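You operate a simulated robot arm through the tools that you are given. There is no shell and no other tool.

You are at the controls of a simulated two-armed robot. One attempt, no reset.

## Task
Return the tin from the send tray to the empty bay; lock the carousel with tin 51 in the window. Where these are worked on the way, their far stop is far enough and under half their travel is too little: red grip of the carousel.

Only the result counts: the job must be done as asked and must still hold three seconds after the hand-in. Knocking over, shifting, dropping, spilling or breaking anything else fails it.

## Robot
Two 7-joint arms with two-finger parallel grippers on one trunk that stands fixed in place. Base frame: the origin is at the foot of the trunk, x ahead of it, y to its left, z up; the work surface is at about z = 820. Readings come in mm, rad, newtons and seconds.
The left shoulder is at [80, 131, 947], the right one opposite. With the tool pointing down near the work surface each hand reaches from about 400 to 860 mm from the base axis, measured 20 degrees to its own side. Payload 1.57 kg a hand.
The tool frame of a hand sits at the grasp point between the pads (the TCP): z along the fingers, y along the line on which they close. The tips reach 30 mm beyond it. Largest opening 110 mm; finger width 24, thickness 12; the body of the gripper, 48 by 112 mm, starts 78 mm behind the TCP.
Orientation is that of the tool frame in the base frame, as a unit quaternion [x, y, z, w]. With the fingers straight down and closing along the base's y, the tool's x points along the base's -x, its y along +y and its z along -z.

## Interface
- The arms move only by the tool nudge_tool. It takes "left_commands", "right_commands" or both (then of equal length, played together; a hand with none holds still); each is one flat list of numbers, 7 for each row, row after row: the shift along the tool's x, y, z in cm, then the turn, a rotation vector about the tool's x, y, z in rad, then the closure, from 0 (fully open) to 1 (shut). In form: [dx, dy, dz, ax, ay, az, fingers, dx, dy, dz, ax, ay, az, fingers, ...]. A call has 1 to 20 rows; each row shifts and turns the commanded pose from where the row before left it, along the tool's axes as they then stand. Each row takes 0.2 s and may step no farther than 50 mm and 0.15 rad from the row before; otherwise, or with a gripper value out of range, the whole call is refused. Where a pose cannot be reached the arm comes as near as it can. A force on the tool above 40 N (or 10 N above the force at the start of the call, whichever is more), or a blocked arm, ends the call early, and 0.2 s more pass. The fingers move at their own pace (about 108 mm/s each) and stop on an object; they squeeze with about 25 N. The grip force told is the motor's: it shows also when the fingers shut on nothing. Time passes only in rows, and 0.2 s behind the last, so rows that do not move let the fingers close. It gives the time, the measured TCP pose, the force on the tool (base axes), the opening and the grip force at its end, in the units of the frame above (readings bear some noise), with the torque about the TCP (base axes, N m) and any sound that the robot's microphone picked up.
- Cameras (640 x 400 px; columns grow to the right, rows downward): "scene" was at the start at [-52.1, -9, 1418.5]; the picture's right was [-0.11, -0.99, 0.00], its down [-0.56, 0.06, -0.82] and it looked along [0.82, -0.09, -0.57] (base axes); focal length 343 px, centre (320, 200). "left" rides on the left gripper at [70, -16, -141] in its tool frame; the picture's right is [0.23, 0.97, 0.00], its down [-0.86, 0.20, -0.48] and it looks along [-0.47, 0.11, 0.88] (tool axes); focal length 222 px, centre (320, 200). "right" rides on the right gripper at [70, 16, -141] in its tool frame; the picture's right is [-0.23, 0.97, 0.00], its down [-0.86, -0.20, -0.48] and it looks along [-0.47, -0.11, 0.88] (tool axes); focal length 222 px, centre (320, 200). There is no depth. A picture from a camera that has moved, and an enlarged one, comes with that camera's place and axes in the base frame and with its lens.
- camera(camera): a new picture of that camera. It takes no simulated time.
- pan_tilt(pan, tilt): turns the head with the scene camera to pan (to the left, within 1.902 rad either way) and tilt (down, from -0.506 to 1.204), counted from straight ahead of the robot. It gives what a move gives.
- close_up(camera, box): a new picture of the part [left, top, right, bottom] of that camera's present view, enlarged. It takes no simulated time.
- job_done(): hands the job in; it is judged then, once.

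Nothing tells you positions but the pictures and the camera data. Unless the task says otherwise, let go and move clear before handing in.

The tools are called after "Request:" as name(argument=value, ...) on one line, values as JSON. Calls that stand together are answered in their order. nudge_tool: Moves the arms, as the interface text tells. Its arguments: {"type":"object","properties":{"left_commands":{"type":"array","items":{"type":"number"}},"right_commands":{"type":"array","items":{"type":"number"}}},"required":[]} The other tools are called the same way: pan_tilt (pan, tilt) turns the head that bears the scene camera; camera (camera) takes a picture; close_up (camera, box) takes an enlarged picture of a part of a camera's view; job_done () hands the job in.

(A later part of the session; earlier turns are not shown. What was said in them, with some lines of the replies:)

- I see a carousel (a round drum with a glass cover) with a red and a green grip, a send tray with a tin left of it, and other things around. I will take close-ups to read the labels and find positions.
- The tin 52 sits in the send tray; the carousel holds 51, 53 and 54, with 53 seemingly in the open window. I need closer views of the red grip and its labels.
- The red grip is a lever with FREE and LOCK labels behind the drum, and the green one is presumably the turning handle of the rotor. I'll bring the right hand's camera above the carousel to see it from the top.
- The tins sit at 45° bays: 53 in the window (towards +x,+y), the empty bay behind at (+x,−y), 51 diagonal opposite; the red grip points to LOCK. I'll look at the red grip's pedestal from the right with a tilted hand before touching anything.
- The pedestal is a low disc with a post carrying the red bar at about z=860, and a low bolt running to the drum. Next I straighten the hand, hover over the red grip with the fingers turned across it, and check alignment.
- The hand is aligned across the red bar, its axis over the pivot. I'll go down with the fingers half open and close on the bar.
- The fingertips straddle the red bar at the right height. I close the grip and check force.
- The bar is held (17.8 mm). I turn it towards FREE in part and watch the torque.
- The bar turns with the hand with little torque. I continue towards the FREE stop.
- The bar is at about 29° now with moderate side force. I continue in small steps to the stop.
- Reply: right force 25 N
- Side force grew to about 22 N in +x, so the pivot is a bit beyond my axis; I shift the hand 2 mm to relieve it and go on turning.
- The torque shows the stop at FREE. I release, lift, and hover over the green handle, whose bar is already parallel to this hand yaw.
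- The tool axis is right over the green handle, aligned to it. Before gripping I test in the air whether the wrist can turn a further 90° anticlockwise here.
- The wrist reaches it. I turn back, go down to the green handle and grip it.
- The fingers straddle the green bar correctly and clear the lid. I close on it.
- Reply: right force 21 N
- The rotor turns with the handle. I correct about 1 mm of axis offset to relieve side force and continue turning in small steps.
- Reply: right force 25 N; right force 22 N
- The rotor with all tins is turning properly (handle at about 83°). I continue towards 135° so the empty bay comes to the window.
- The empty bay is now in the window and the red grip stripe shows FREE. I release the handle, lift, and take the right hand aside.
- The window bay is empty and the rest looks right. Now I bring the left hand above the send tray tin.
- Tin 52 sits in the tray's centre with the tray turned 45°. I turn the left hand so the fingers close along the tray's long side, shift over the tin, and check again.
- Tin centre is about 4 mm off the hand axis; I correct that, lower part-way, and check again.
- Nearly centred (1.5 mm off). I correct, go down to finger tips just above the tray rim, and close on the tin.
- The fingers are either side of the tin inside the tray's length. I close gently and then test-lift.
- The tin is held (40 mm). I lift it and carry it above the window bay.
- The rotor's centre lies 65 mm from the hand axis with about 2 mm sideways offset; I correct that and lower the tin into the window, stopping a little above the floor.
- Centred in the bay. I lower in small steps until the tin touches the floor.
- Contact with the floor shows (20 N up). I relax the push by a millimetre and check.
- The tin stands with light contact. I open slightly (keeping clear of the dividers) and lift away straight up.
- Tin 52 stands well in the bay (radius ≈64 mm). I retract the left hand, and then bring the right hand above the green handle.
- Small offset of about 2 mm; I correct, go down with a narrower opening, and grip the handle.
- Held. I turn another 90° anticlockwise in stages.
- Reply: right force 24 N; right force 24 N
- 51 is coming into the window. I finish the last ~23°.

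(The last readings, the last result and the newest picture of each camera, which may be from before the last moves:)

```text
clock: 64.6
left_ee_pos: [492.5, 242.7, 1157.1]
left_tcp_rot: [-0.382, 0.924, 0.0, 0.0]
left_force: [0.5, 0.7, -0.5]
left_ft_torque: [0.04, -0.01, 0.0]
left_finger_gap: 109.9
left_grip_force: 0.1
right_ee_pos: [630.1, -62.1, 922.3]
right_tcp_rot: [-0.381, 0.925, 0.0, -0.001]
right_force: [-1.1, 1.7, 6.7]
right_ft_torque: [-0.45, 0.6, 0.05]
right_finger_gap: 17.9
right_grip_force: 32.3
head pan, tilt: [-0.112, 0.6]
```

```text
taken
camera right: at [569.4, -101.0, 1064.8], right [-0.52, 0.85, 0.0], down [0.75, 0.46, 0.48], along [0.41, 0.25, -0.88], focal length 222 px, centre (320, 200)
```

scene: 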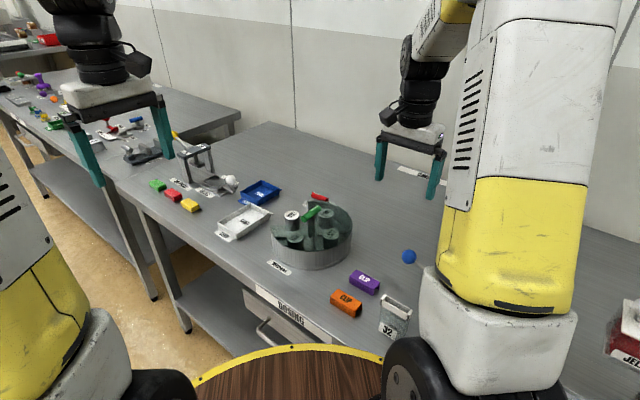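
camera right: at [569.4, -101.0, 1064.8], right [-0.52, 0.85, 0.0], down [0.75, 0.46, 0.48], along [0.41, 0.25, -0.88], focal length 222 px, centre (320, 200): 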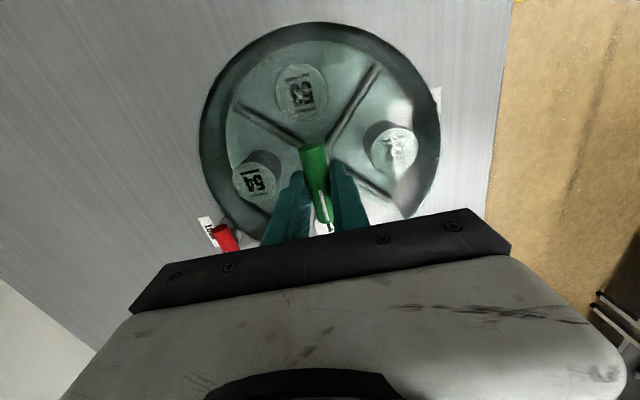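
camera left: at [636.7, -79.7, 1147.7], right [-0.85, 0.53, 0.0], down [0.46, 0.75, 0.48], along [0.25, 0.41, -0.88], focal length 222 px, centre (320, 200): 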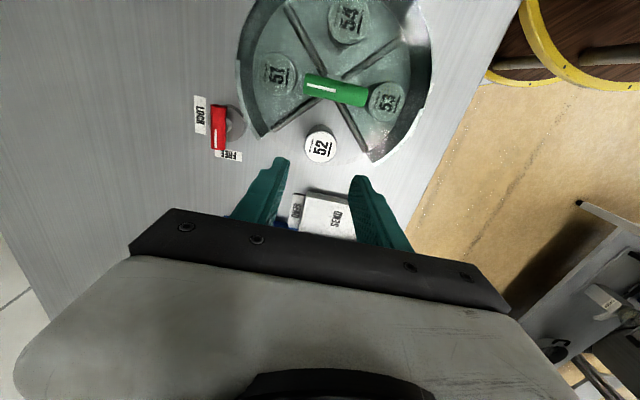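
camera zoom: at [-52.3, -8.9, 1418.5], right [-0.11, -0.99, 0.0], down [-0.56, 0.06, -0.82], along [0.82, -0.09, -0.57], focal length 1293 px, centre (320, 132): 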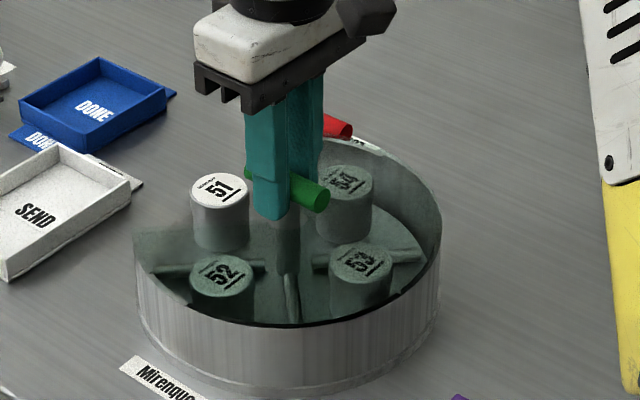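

51 is in the window and the hand reads 45°. I release, lift, and compare alignment with the initial (locked) picture.

Request:
nudge_tool(right_commands=[0, 0, 0, 0, 0, 0, 0.6, 0, 0, 0, 0, 0, 0, 0.6, 0, 0, -2, 0, 0, 0, 0.6, 0, 0, -3, 0, 0, 0, 0.6, 0, 0, -3, 0, 0, 0, 0.6, 0, 0, 0, 0, 0, 0, 0.6, 0, 0, 0, 0, 0, 0, 0.6])

Request:
close_up(camera="scene", box=[200, 160, 380, 290])

Request:
close_up(camera="scene", box=[265, 180, 365, 242])

Request:
close_up(camera="right", box=[240, 90, 400, 190])

```text
clock: 66.2
left_ee_pos: [493.6, 243.5, 1157.7]
left_tcp_rot: [-0.382, 0.924, 0.0, 0.0]
left_force: [-0.4, 0.8, 0.4]
left_ft_torque: [-0.01, 0.02, 0.02]
left_finger_gap: 110.0
left_grip_force: 0.0
right_ee_pos: [627.9, -61.3, 1003.7]
right_tcp_rot: [-0.38, 0.925, 0.0, 0.0]
right_force: [0.1, 0.2, 0.5]
right_ft_torque: [0.0, -0.01, -0.03]
right_finger_gap: 44.0
right_grip_force: 0.0
head pan, tilt: [-0.112, 0.6]
```

```text
3.08 times, centred on (290, 225) of scene
camera zoom: at [-52.1, -9.0, 1418.5], right [-0.11, -0.99, 0.0], down [-0.56, 0.06, -0.82], along [0.82, -0.09, -0.57], focal length 1054 px, centre (412, 123)
```

zoom: 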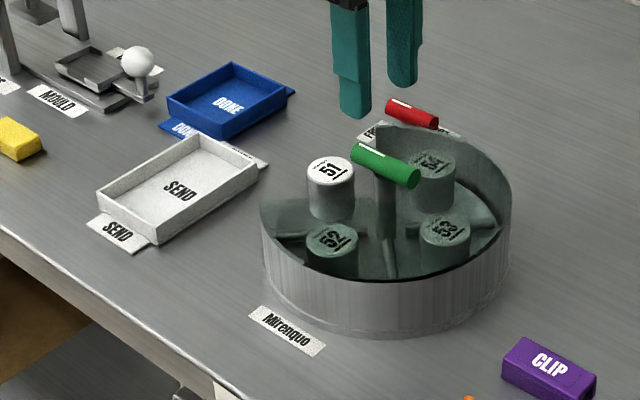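

```text
6.40 times, centred on (315, 211) of scene
camera zoom: at [-52.1, -9.0, 1418.5], right [-0.11, -0.99, 0.0], down [-0.56, 0.06, -0.82], along [0.82, -0.09, -0.57], focal length 2193 px, centre (352, 130)
```

zoom: 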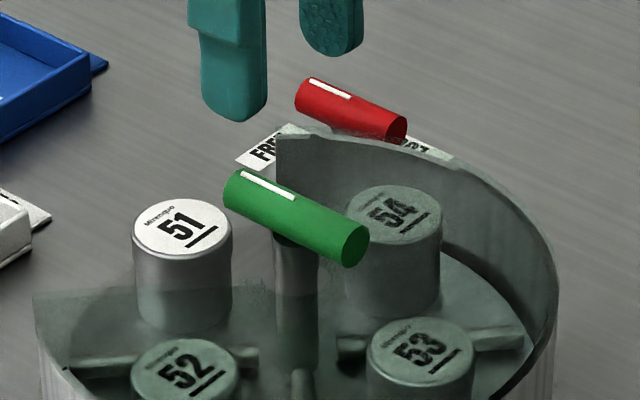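

```text
4.00 times, centred on (320, 140) of right
camera zoom: at [568.6, -98.5, 1146.1], right [-0.52, 0.85, 0.0], down [0.75, 0.46, 0.48], along [0.41, 0.25, -0.88], focal length 888 px, centre (320, 440)
```

zoom: 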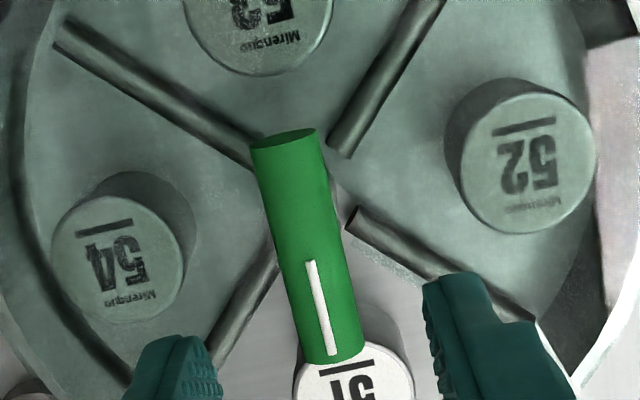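

The handle and tins match the initial locked alignment exactly. Now I go over the red grip to turn it back to LOCK.

Request:
nudge_tool(right_commands=[-1.865, -3.245, 0, 0, 0, 0, 0.45, -1.865, -3.245, 0, 0, 0, 0, 0.45, -1.865, -3.245, 0, 0, 0, 0, 0.45, -1.865, -3.245, 0, 0, 0, 0, 0.45, 0, 0, 2.0, 0, 0, 0, 0.45, 0, 0, 2.0, 0, 0, 0, 0.45, 0, 0, 0, 0, 0, 0, 0.45, 0, 0, 0, 0, 0, 0, 0.45])

Request:
close_up(camera="right", box=[240, 90, 400, 190])

Request:
camera(camera="right")

```text
clock: 68.0
left_ee_pos: [493.4, 243.4, 1157.5]
left_tcp_rot: [-0.384, 0.924, 0.0, 0.0]
left_force: [-0.3, 0.4, 0.3]
left_ft_torque: [0.0, 0.02, -0.03]
left_finger_gap: 109.7
left_grip_force: 0.0
right_ee_pos: [777.3, -102.7, 962.8]
right_tcp_rot: [-0.38, 0.925, 0.0, 0.0]
right_force: [-0.7, -0.4, 0.9]
right_ft_torque: [0.01, -0.01, -0.01]
right_finger_gap: 60.6
right_grip_force: 0.1
head pan, tilt: [-0.112, 0.6]
```

```text
4.00 times, centred on (320, 140) of right
camera zoom: at [716.7, -141.0, 1105.2], right [-0.52, 0.85, 0.0], down [0.75, 0.46, 0.48], along [0.41, 0.25, -0.88], focal length 888 px, centre (320, 440)
```

zoom: 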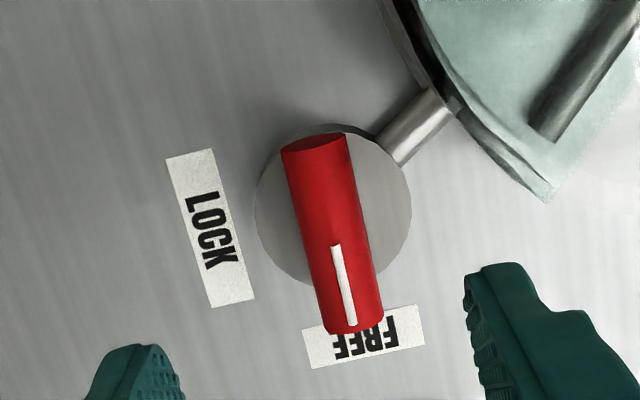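

```text
taken
camera right: at [716.7, -141.0, 1105.2], right [-0.52, 0.85, 0.0], down [0.75, 0.46, 0.48], along [0.41, 0.25, -0.88], focal length 222 px, centre (320, 200)
```

right: 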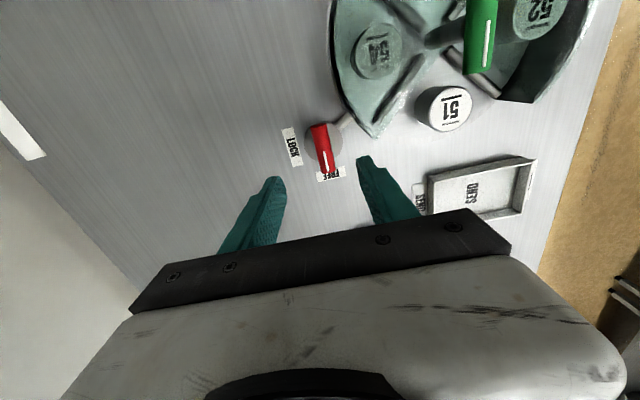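

The grip lies about 5 mm off the hand's axis; I correct, go down and close on it.

Request:
nudge_tool(right_commands=[0.27, 0.45, 0, 0, 0, 0, 0.45, 0, 0, 2.0, 0, 0, 0, 0.45, 0, 0, 2.0, 0, 0, 0, 0.45, 0, 0, 2.0, 0, 0, 0, 0.45, 0, 0, 1.5, 0, 0, 0, 0.45, 0, 0, 0.75, 0, 0, 0, 0.45, 0, 0, 0, 0, 0, 0, 0.45, 0, 0, 0, 0, 0, 0, 0.45])

Request:
close_up(camera="right", box=[220, 80, 420, 205])

Request:
close_up(camera="scene", box=[280, 165, 370, 221])

```text
clock: 69.1
left_ee_pos: [492.8, 242.1, 1157.0]
left_tcp_rot: [-0.382, 0.924, 0.0, 0.0]
left_force: [-0.3, -0.1, 0.0]
left_ft_torque: [-0.04, -0.01, -0.02]
left_finger_gap: 110.2
left_grip_force: 0.0
right_ee_pos: [772.5, -101.9, 908.2]
right_tcp_rot: [-0.379, 0.925, -0.001, 0.003]
right_force: [-9.2, -3.2, 10.9]
right_ft_torque: [0.18, 0.68, 0.35]
right_finger_gap: 64.7
right_grip_force: 1.9
head pan, tilt: [-0.112, 0.6]
stopped in row 5 (right hand): the force on the tool passed its limit at 55 N (the readings are from after the stop); the commanded pose is now the measured one
```

```text
3.20 times, centred on (320, 142) of right
camera zoom: at [709.6, -139.7, 1050.1], right [-0.52, 0.85, 0.0], down [0.74, 0.46, 0.49], along [0.42, 0.25, -0.87], focal length 711 px, centre (320, 384)
```

zoom: 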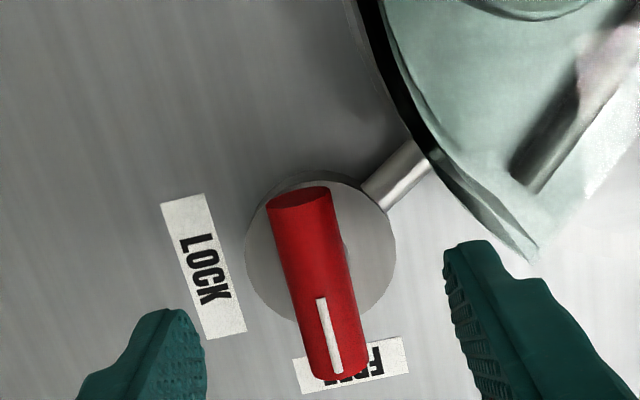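

```text
7.11 times, centred on (325, 193) of scene
camera zoom: at [-53.2, -9.1, 1418.5], right [-0.11, -0.99, 0.0], down [-0.56, 0.06, -0.83], along [0.82, -0.09, -0.56], focal length 2437 px, centre (284, 250)
```

zoom: 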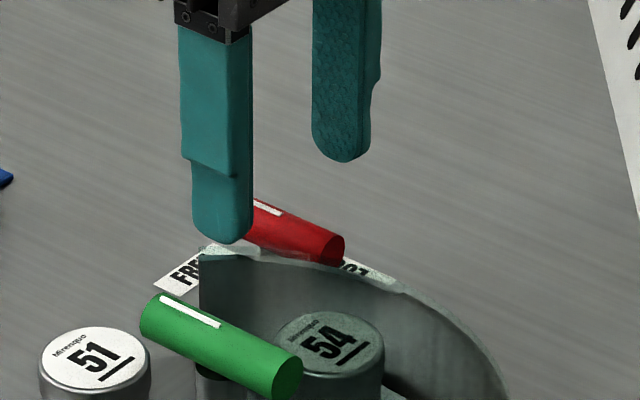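

The outer finger touched the drum's rim on the way down because the opening was too wide there. I raise the hand, narrow the opening, and check that nothing has moved.

Request:
nudge_tool(right_commands=[0, 0, -1.5, 0, 0, 0, 0.45, 0, 0, -2.0, 0, 0, 0, 0.66, 0, 0, -1.5, 0, 0, 0, 0.66, 0, 0, 0, 0, 0, 0, 0.66, 0, 0, 0, 0, 0, 0, 0.66])

Request:
close_up(camera="right", box=[240, 90, 400, 190])

Request:
close_up(camera="scene", box=[200, 160, 380, 290])

Request:
close_up(camera="scene", box=[265, 180, 365, 242])

```text
clock: 70.3
left_ee_pos: [493.8, 243.7, 1157.3]
left_tcp_rot: [-0.382, 0.924, 0.0, 0.001]
left_force: [0.1, 0.0, 0.0]
left_ft_torque: [-0.02, 0.01, 0.0]
left_finger_gap: 110.1
left_grip_force: 0.1
right_ee_pos: [771.7, -100.0, 956.3]
right_tcp_rot: [-0.38, 0.925, -0.002, 0.004]
right_force: [-0.5, 0.7, 0.1]
right_ft_torque: [0.01, 0.02, 0.01]
right_finger_gap: 37.3
right_grip_force: 0.1
head pan, tilt: [-0.112, 0.6]
```

```text
4.00 times, centred on (320, 140) of right
camera zoom: at [709.5, -138.2, 1098.1], right [-0.52, 0.85, 0.0], down [0.74, 0.46, 0.49], along [0.42, 0.25, -0.87], focal length 888 px, centre (320, 440)
```

zoom: 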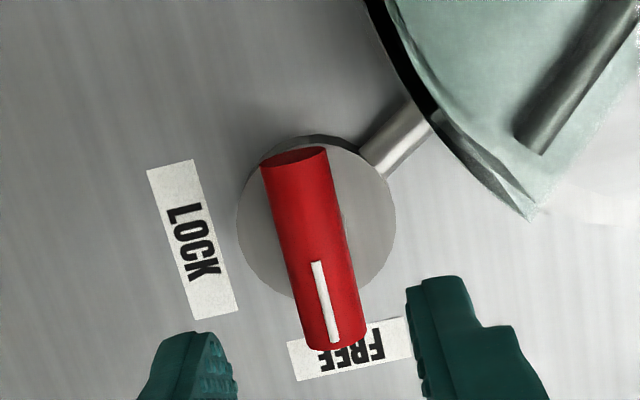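

```text
3.08 times, centred on (290, 225) of scene
camera zoom: at [-52.1, -9.0, 1418.5], right [-0.11, -0.99, 0.0], down [-0.56, 0.06, -0.82], along [0.82, -0.09, -0.57], focal length 1054 px, centre (412, 123)
```

zoom: 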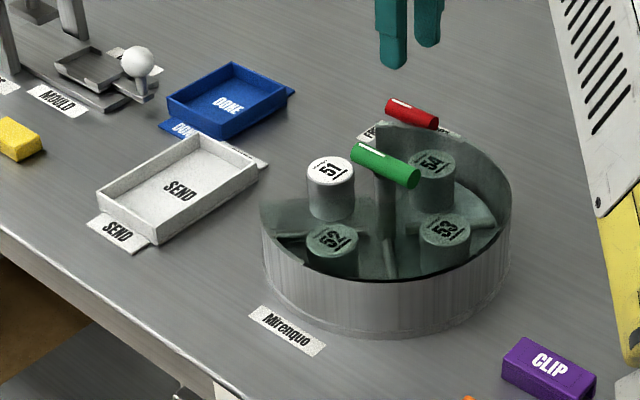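

```text
6.40 times, centred on (315, 211) of scene
camera zoom: at [-52.1, -9.0, 1418.5], right [-0.11, -0.99, 0.0], down [-0.56, 0.06, -0.82], along [0.82, -0.09, -0.57], focal length 2193 px, centre (352, 130)
```

zoom: 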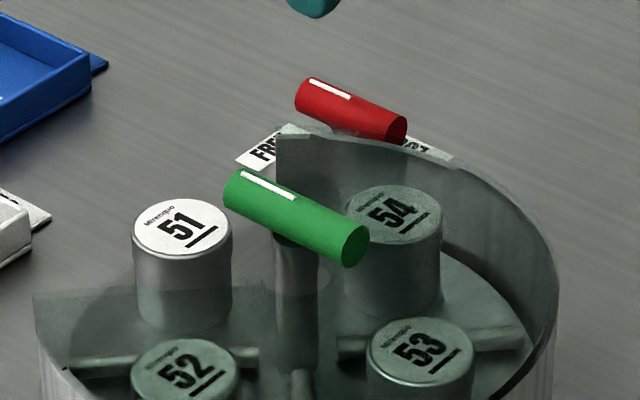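

Nothing moved. The hand is now about 1.5 mm off the pivot; with a 30 mm opening there is ample clearance to the drum. I go down again in stages.

Request:
nudge_tool(right_commands=[0.14, -0.11, 0, 0, 0, 0, 0.73, 0, 0, 1.5, 0, 0, 0, 0.73, 0, 0, 1.5, 0, 0, 0, 0.73, 0, 0, 1.5, 0, 0, 0, 0.73, 0, 0, 0.8, 0, 0, 0, 0.73, 0, 0, 0, 0, 0, 0, 0.73])

Request:
close_up(camera="right", box=[220, 80, 420, 205])

Request:
close_up(camera="scene", box=[280, 165, 370, 221])

```text
clock: 71.7
left_ee_pos: [494.2, 243.9, 1157.0]
left_tcp_rot: [-0.383, 0.924, 0.001, 0.0]
left_force: [-0.1, -0.1, 0.2]
left_ft_torque: [0.04, 0.0, 0.0]
left_finger_gap: 110.1
left_grip_force: 0.1
right_ee_pos: [772.3, -102.6, 901.9]
right_tcp_rot: [-0.38, 0.925, -0.001, 0.005]
right_force: [0.7, 0.6, 0.9]
right_ft_torque: [-0.03, -0.01, 0.0]
right_finger_gap: 29.8
right_grip_force: 0.1
head pan, tilt: [-0.112, 0.6]
```

```text
3.20 times, centred on (320, 142) of right
camera zoom: at [710.6, -141.6, 1043.8], right [-0.52, 0.85, 0.0], down [0.74, 0.46, 0.49], along [0.42, 0.25, -0.87], focal length 711 px, centre (320, 384)
```

zoom: 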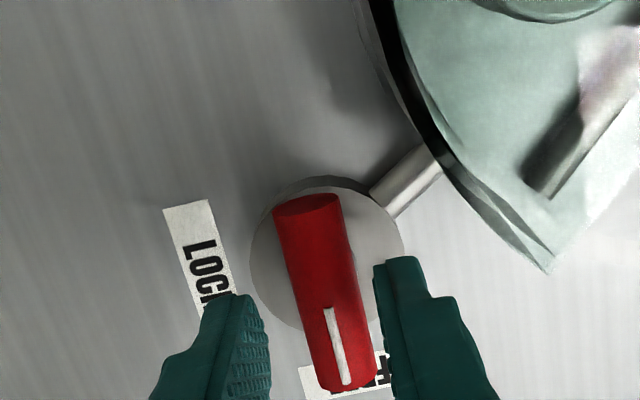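

```text
7.11 times, centred on (325, 193) of scene
camera zoom: at [-52.1, -9.0, 1418.5], right [-0.11, -0.99, 0.0], down [-0.56, 0.06, -0.82], along [0.82, -0.09, -0.57], focal length 2437 px, centre (284, 250)
```

zoom: 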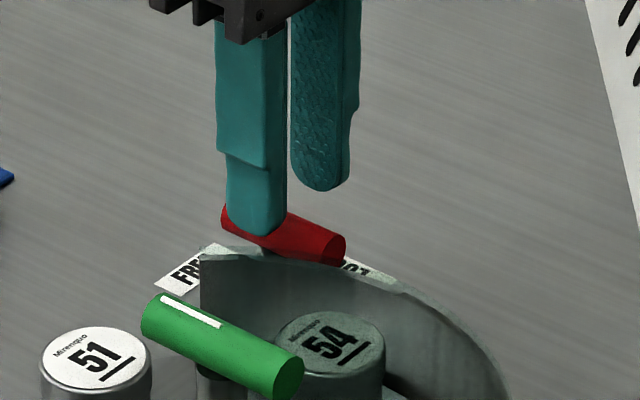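

Good centring. I lower the last 24 mm and close.

Request:
nudge_tool(right_commands=[0, 0.12, 0.6, 0, 0, 0, 0.73, 0, 0, 0.8, 0, 0, 0, 0.73, 0, 0, 0.6, 0, 0, 0, 0.73, 0, 0, 0.3, 0, 0, 0, 0.73, 0, 0, 0, 0, 0, 0, 0.73, 0, 0, 0, 0, 0, 0, 0.85, 0, 0, 0, 0, 0, 0, 1.0, 0, 0, 0, 0, 0, 0, 1.0])

Request:
close_up(camera="scene", box=[280, 165, 370, 221])

```text
clock: 73.5
left_ee_pos: [492.6, 243.6, 1157.7]
left_tcp_rot: [-0.384, 0.924, 0.0, 0.0]
left_force: [-0.4, 0.5, -0.1]
left_ft_torque: [0.01, 0.03, 0.03]
left_finger_gap: 110.0
left_grip_force: 0.2
right_ee_pos: [773.0, -102.8, 880.9]
right_tcp_rot: [-0.381, 0.925, -0.001, 0.004]
right_force: [-1.5, 0.1, -2.0]
right_ft_torque: [0.15, -0.05, 0.0]
right_finger_gap: 18.2
right_grip_force: 32.8
head pan, tilt: [-0.112, 0.6]
```

```text
7.11 times, centred on (325, 193) of scene
camera zoom: at [-52.1, -9.0, 1418.5], right [-0.11, -0.99, 0.0], down [-0.56, 0.06, -0.82], along [0.82, -0.09, -0.57], focal length 2437 px, centre (284, 250)
```

zoom: 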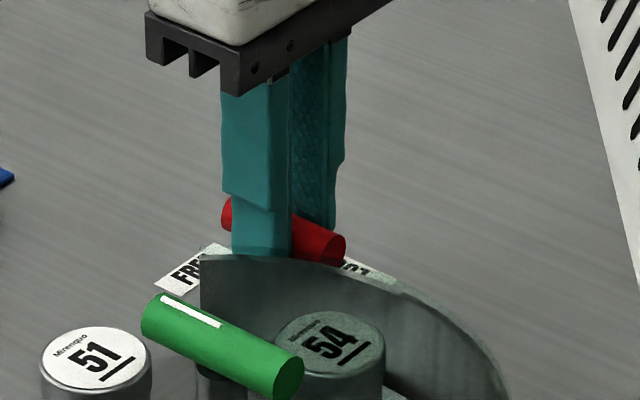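

The red bar is held. I turn it clockwise towards LOCK in stages, watching forces.

Request:
nudge_tool(right_commands=[0, 0, 0, 0, 0, 0.08, 1.0, 0, 0, 0, 0, 0, 0.08, 1.0, 0, 0, 0, 0, 0, 0.08, 1.0, 0, 0, 0, 0, 0, 0.08, 1.0, 0, 0, 0, 0, 0, 0.08, 1.0])

```text
clock: 74.7
left_ee_pos: [494.0, 243.4, 1156.4]
left_tcp_rot: [-0.383, 0.924, 0.0, 0.001]
left_force: [0.2, 0.2, 0.4]
left_ft_torque: [0.03, 0.01, -0.04]
left_finger_gap: 110.0
left_grip_force: 0.0
right_ee_pos: [771.9, -101.6, 880.1]
right_tcp_rot: [-0.187, 0.982, 0.0, 0.004]
right_force: [8.2, 2.7, -15.1]
right_ft_torque: [-0.23, 0.33, 0.02]
right_finger_gap: 18.0
right_grip_force: 32.9
head pan, tilt: [-0.112, 0.6]
```

Request:
nudge_tool(right_commands=[-0.07, 0, 0.05, 0, 0, 0, 1.0, 0, 0, 0, 0, 0, 0.08, 1.0, 0, 0, 0, 0, 0, 0.08, 1.0, 0, 0, 0, 0, 0, 0.08, 1.0, 0, 0, 0, 0, 0, 0.08, 1.0, 0, 0, 0, 0, 0, 0.08, 1.0])

```text
clock: 76.1
left_ee_pos: [492.9, 243.6, 1157.6]
left_tcp_rot: [-0.382, 0.924, 0.001, 0.0]
left_force: [0.0, -0.6, -0.4]
left_ft_torque: [0.05, 0.03, -0.03]
left_finger_gap: 110.2
left_grip_force: 0.0
right_ee_pos: [772.4, -101.4, 880.9]
right_tcp_rot: [0.01, 1.0, 0.001, 0.005]
right_force: [-20.8, 1.0, 6.6]
right_ft_torque: [0.01, -0.02, 0.03]
right_finger_gap: 18.0
right_grip_force: 32.8
head pan, tilt: [-0.112, 0.6]
```

Request:
nudge_tool(right_commands=[0.1, 0, 0, 0, 0, 0, 1.0, 0, 0, 0, 0, 0, 0.08, 1.0, 0, 0, 0, 0, 0, 0.08, 1.0, 0, 0, 0, 0, 0, 0.08, 1.0, 0, 0, 0, 0, 0, 0.08, 1.0])

Request:
close_up(camera="right", box=[220, 80, 420, 205])

```text
clock: 77.3
left_ee_pos: [494.0, 244.3, 1156.5]
left_tcp_rot: [-0.382, 0.924, 0.001, 0.001]
left_force: [0.0, 0.1, -0.4]
left_ft_torque: [-0.03, -0.01, 0.02]
left_finger_gap: 110.0
left_grip_force: 0.0
right_ee_pos: [771.1, -101.2, 881.1]
right_tcp_rot: [0.169, 0.986, 0.001, 0.006]
right_force: [-0.3, 5.1, -5.4]
right_ft_torque: [-0.2, -0.8, 0.04]
right_finger_gap: 18.0
right_grip_force: 32.6
head pan, tilt: [-0.112, 0.6]
```

```text
3.20 times, centred on (320, 142) of right
camera zoom: at [710.5, -63.2, 1022.0], right [0.54, 0.84, 0.01], down [0.73, -0.47, 0.49], along [0.41, -0.26, -0.87], focal length 711 px, centre (320, 384)
```

zoom: 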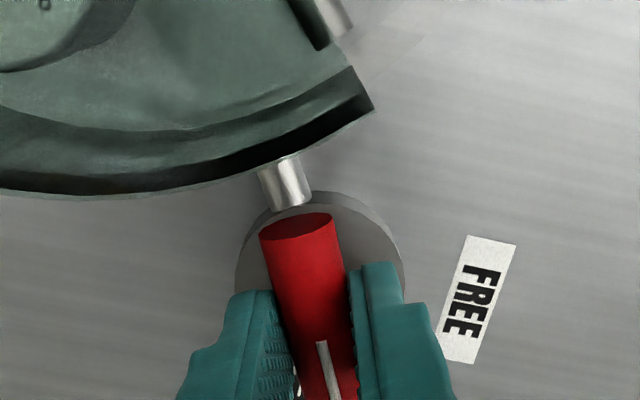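

Request:
nudge_tool(right_commands=[0, 0.04, 0, 0, 0, 0, 1.0, 0, 0, 0, 0, 0, 0.08, 1.0, 0, 0, 0, 0, 0, 0.08, 1.0, 0, 0, 0, 0, 0, 0.08, 1.0, 0, 0, 0, 0, 0, 0.08, 1.0, 0, 0, 0, 0, 0, 0.05, 1.0])

```text
clock: 78.7
left_ee_pos: [493.9, 242.5, 1158.6]
left_tcp_rot: [-0.383, 0.924, 0.0, -0.001]
left_force: [0.2, -0.4, 0.0]
left_ft_torque: [0.03, 0.0, 0.02]
left_finger_gap: 109.9
left_grip_force: 0.1
right_ee_pos: [772.2, -101.7, 880.3]
right_tcp_rot: [0.348, 0.937, 0.002, 0.005]
right_force: [-1.8, 3.8, 3.5]
right_ft_torque: [-0.19, -0.04, 0.01]
right_finger_gap: 17.7
right_grip_force: 32.6
head pan, tilt: [-0.112, 0.6]
```

Request:
nudge_tool(right_commands=[0, 0, 0, 0, 0, 0.04, 1.0, 0, 0, 0, 0, 0, 0.04, 1.0, 0, 0, 0, 0, 0, 0.03, 1.0, 0, 0, 0, 0, 0, 0, 1.0])

Request:
close_up(camera="right", box=[220, 80, 420, 205])

```text
clock: 79.7
left_ee_pos: [494.2, 243.5, 1156.3]
left_tcp_rot: [-0.383, 0.924, 0.0, 0.0]
left_force: [-0.2, 0.1, 0.7]
left_ft_torque: [-0.02, -0.03, 0.0]
left_finger_gap: 110.3
left_grip_force: 0.0
right_ee_pos: [772.2, -101.9, 879.7]
right_tcp_rot: [0.397, 0.918, 0.002, 0.006]
right_force: [4.2, -0.9, 8.8]
right_ft_torque: [-0.4, -0.42, 0.92]
right_finger_gap: 18.6
right_grip_force: 33.1
head pan, tilt: [-0.112, 0.6]
```

```text
3.20 times, centred on (320, 142) of right
camera zoom: at [734.9, -39.2, 1022.2], right [0.87, 0.5, 0.01], down [0.43, -0.76, 0.48], along [0.25, -0.41, -0.88], focal length 711 px, centre (320, 384)
```

zoom: 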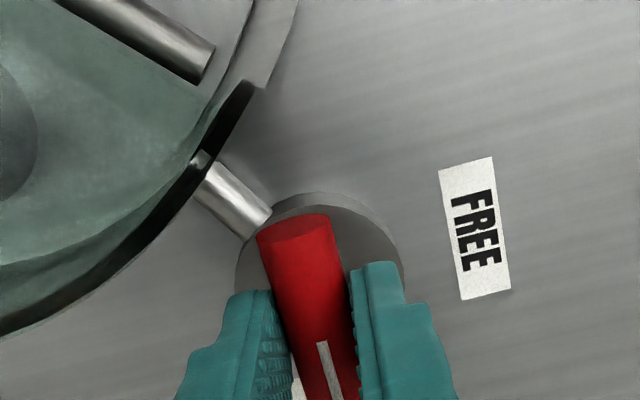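

Torque shows the LOCK stop and the bolt tip is seen in the drum wall as at the start. I release, lift and retreat.

Request:
nudge_tool(right_commands=[0, 0, 0, 0, 0, 0, 0.73, 0, 0, 0, 0, 0, 0, 0.68, 0, 0, 0, 0, 0, 0, 0.68, 0, 0, -1.5, 0, 0, 0, 0.68, 0, 0, -2.5, 0, 0, 0, 0.68, 0, 0, -3, 0, 0, 0, 0.68, 0, 0, -3, 0, 0, 0, 0.68, 0, 0, -3, 0, 0, 0, 0.5, 0, 0, 0, 0, 0, 0, 0.5])

Request:
close_up(camera="right", box=[180, 40, 420, 190])

Request:
close_up(camera="scene", box=[265, 180, 365, 242])

Request:
close_up(camera="scene", box=[295, 185, 345, 216])

```text
clock: 81.7
left_ee_pos: [494.5, 243.7, 1157.6]
left_tcp_rot: [-0.383, 0.924, 0.0, 0.0]
left_force: [-0.8, 0.9, 0.3]
left_ft_torque: [0.0, -0.02, 0.0]
left_finger_gap: 110.0
left_grip_force: 0.0
right_ee_pos: [774.1, -100.6, 1011.5]
right_tcp_rot: [0.399, 0.917, 0.002, 0.005]
right_force: [-0.3, -0.4, 0.3]
right_ft_torque: [0.01, 0.0, -0.03]
right_finger_gap: 55.2
right_grip_force: 0.1
head pan, tilt: [-0.112, 0.6]
```

```text
2.67 times, centred on (300, 115) of right
camera zoom: at [736.2, -38.5, 1153.9], right [0.87, 0.5, 0.01], down [0.43, -0.76, 0.48], along [0.25, -0.41, -0.88], focal length 592 px, centre (373, 427)
```

zoom: 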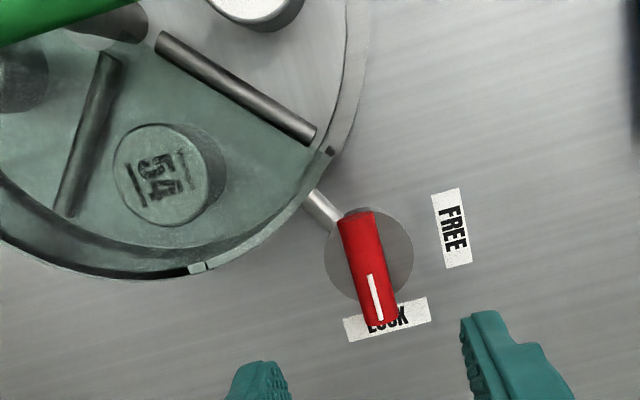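

```text
6.40 times, centred on (315, 211) of scene
camera zoom: at [-52.1, -9.0, 1418.5], right [-0.11, -0.99, 0.0], down [-0.56, 0.06, -0.82], along [0.82, -0.09, -0.57], focal length 2193 px, centre (352, 130)
```

zoom: 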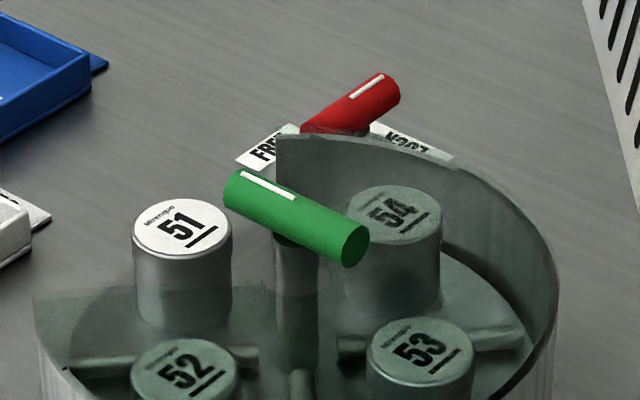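

```text
12.80 times, centred on (320, 200) of scene
camera zoom: at [-52.1, -9.0, 1418.5], right [-0.11, -0.99, 0.0], down [-0.56, 0.06, -0.82], along [0.82, -0.09, -0.57], focal length 4386 px, centre (320, 194)
```

zoom: 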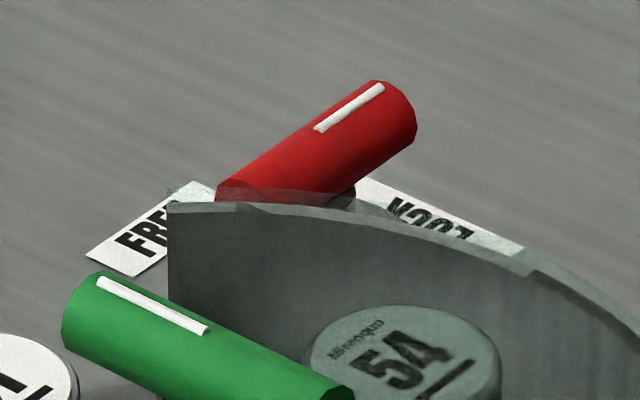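

Everything matches the initial locked look: red grip at LOCK, 51 in the window, 52 in its bay. I move the right hand clear and do a final check.

Request:
nudge_tool(right_commands=[0.48, -4.43, -0.67, 0, 0, 0, 0.3, 0.48, -4.43, -0.67, 0, 0, 0, 0, 0.48, -4.43, -0.67, 0, 0, 0, 0, 0.48, -4.43, -0.67, 0, 0, 0, 0, 0.48, -4.43, -0.67, 0, 0, 0, 0, 0.48, -4.43, -0.67, 0, 0, 0, 0, 0, 0, 0, 0, 0, 0, 0])

Request:
camera(camera="scene")

Request:
close_up(camera="scene", box=[200, 160, 380, 290])

```text
clock: 83.3
left_ee_pos: [493.4, 244.5, 1157.0]
left_tcp_rot: [-0.382, 0.924, 0.0, 0.0]
left_force: [-0.2, -0.2, -0.4]
left_ft_torque: [-0.01, -0.01, -0.05]
left_finger_gap: 109.8
left_grip_force: 0.0
right_ee_pos: [556.6, -264.8, 1049.8]
right_tcp_rot: [0.398, 0.917, 0.003, 0.004]
right_force: [0.6, -0.9, -0.5]
right_ft_torque: [0.01, -0.02, -0.01]
right_finger_gap: 110.1
right_grip_force: 0.1
head pan, tilt: [-0.112, 0.6]
```

```text
taken
```

scene: 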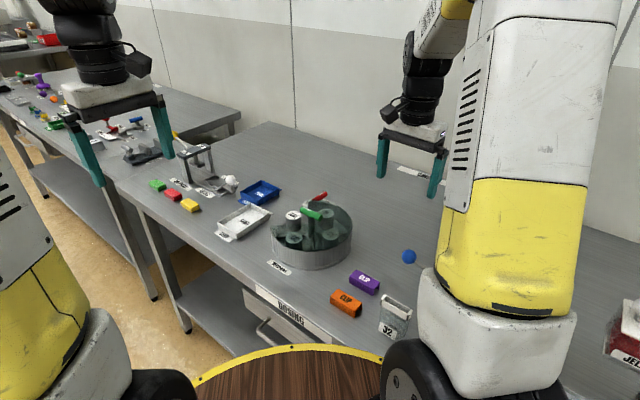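

```text
3.08 times, centred on (290, 225) of scene
camera zoom: at [-52.1, -9.0, 1418.5], right [-0.11, -0.99, 0.0], down [-0.56, 0.06, -0.82], along [0.82, -0.09, -0.57], focal length 1054 px, centre (412, 123)
```

zoom: 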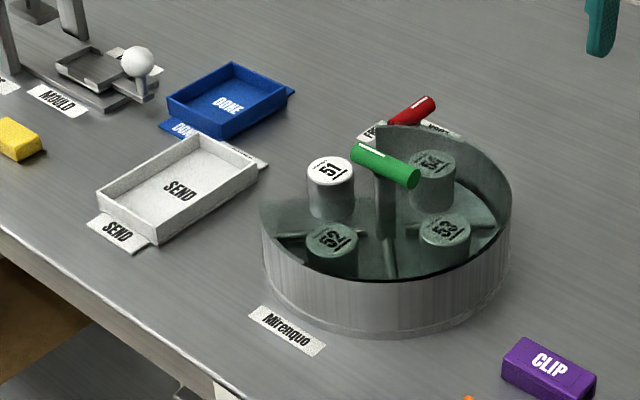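

Tin 52 is back in its bay, 51 stands in the window, the red grip is at LOCK, both hands are clear and nothing else has moved. I hand the job in.

Request:
job_done()

```text
The job is handed in.
```

I returned tin 52 from the send tray to the empty bay and locked the carousel with tin 51 in the window. I handed the job in; no verdict has come back yet.

- **Red grip:** I turned it to its FREE stop before moving the carousel. Afterwards I turned it back to its LOCK stop. In both cases the stop showed in the torque reading, and at the end the grip and bolt look the same as in the first pictures.
- **Carousel:** the green handle and the tins line up with the positions in the locked picture from the start.
- **One contact on the way:** going down to the red grip the second time, a finger touched the drum's rim and the force reached 55 N, which stopped the move. I raised the hand, compared pictures, and saw nothing shifted or damaged. I then went down again with a narrower opening.

Both hands are open and clear, and in the last picture everything else stands where it did at the start.
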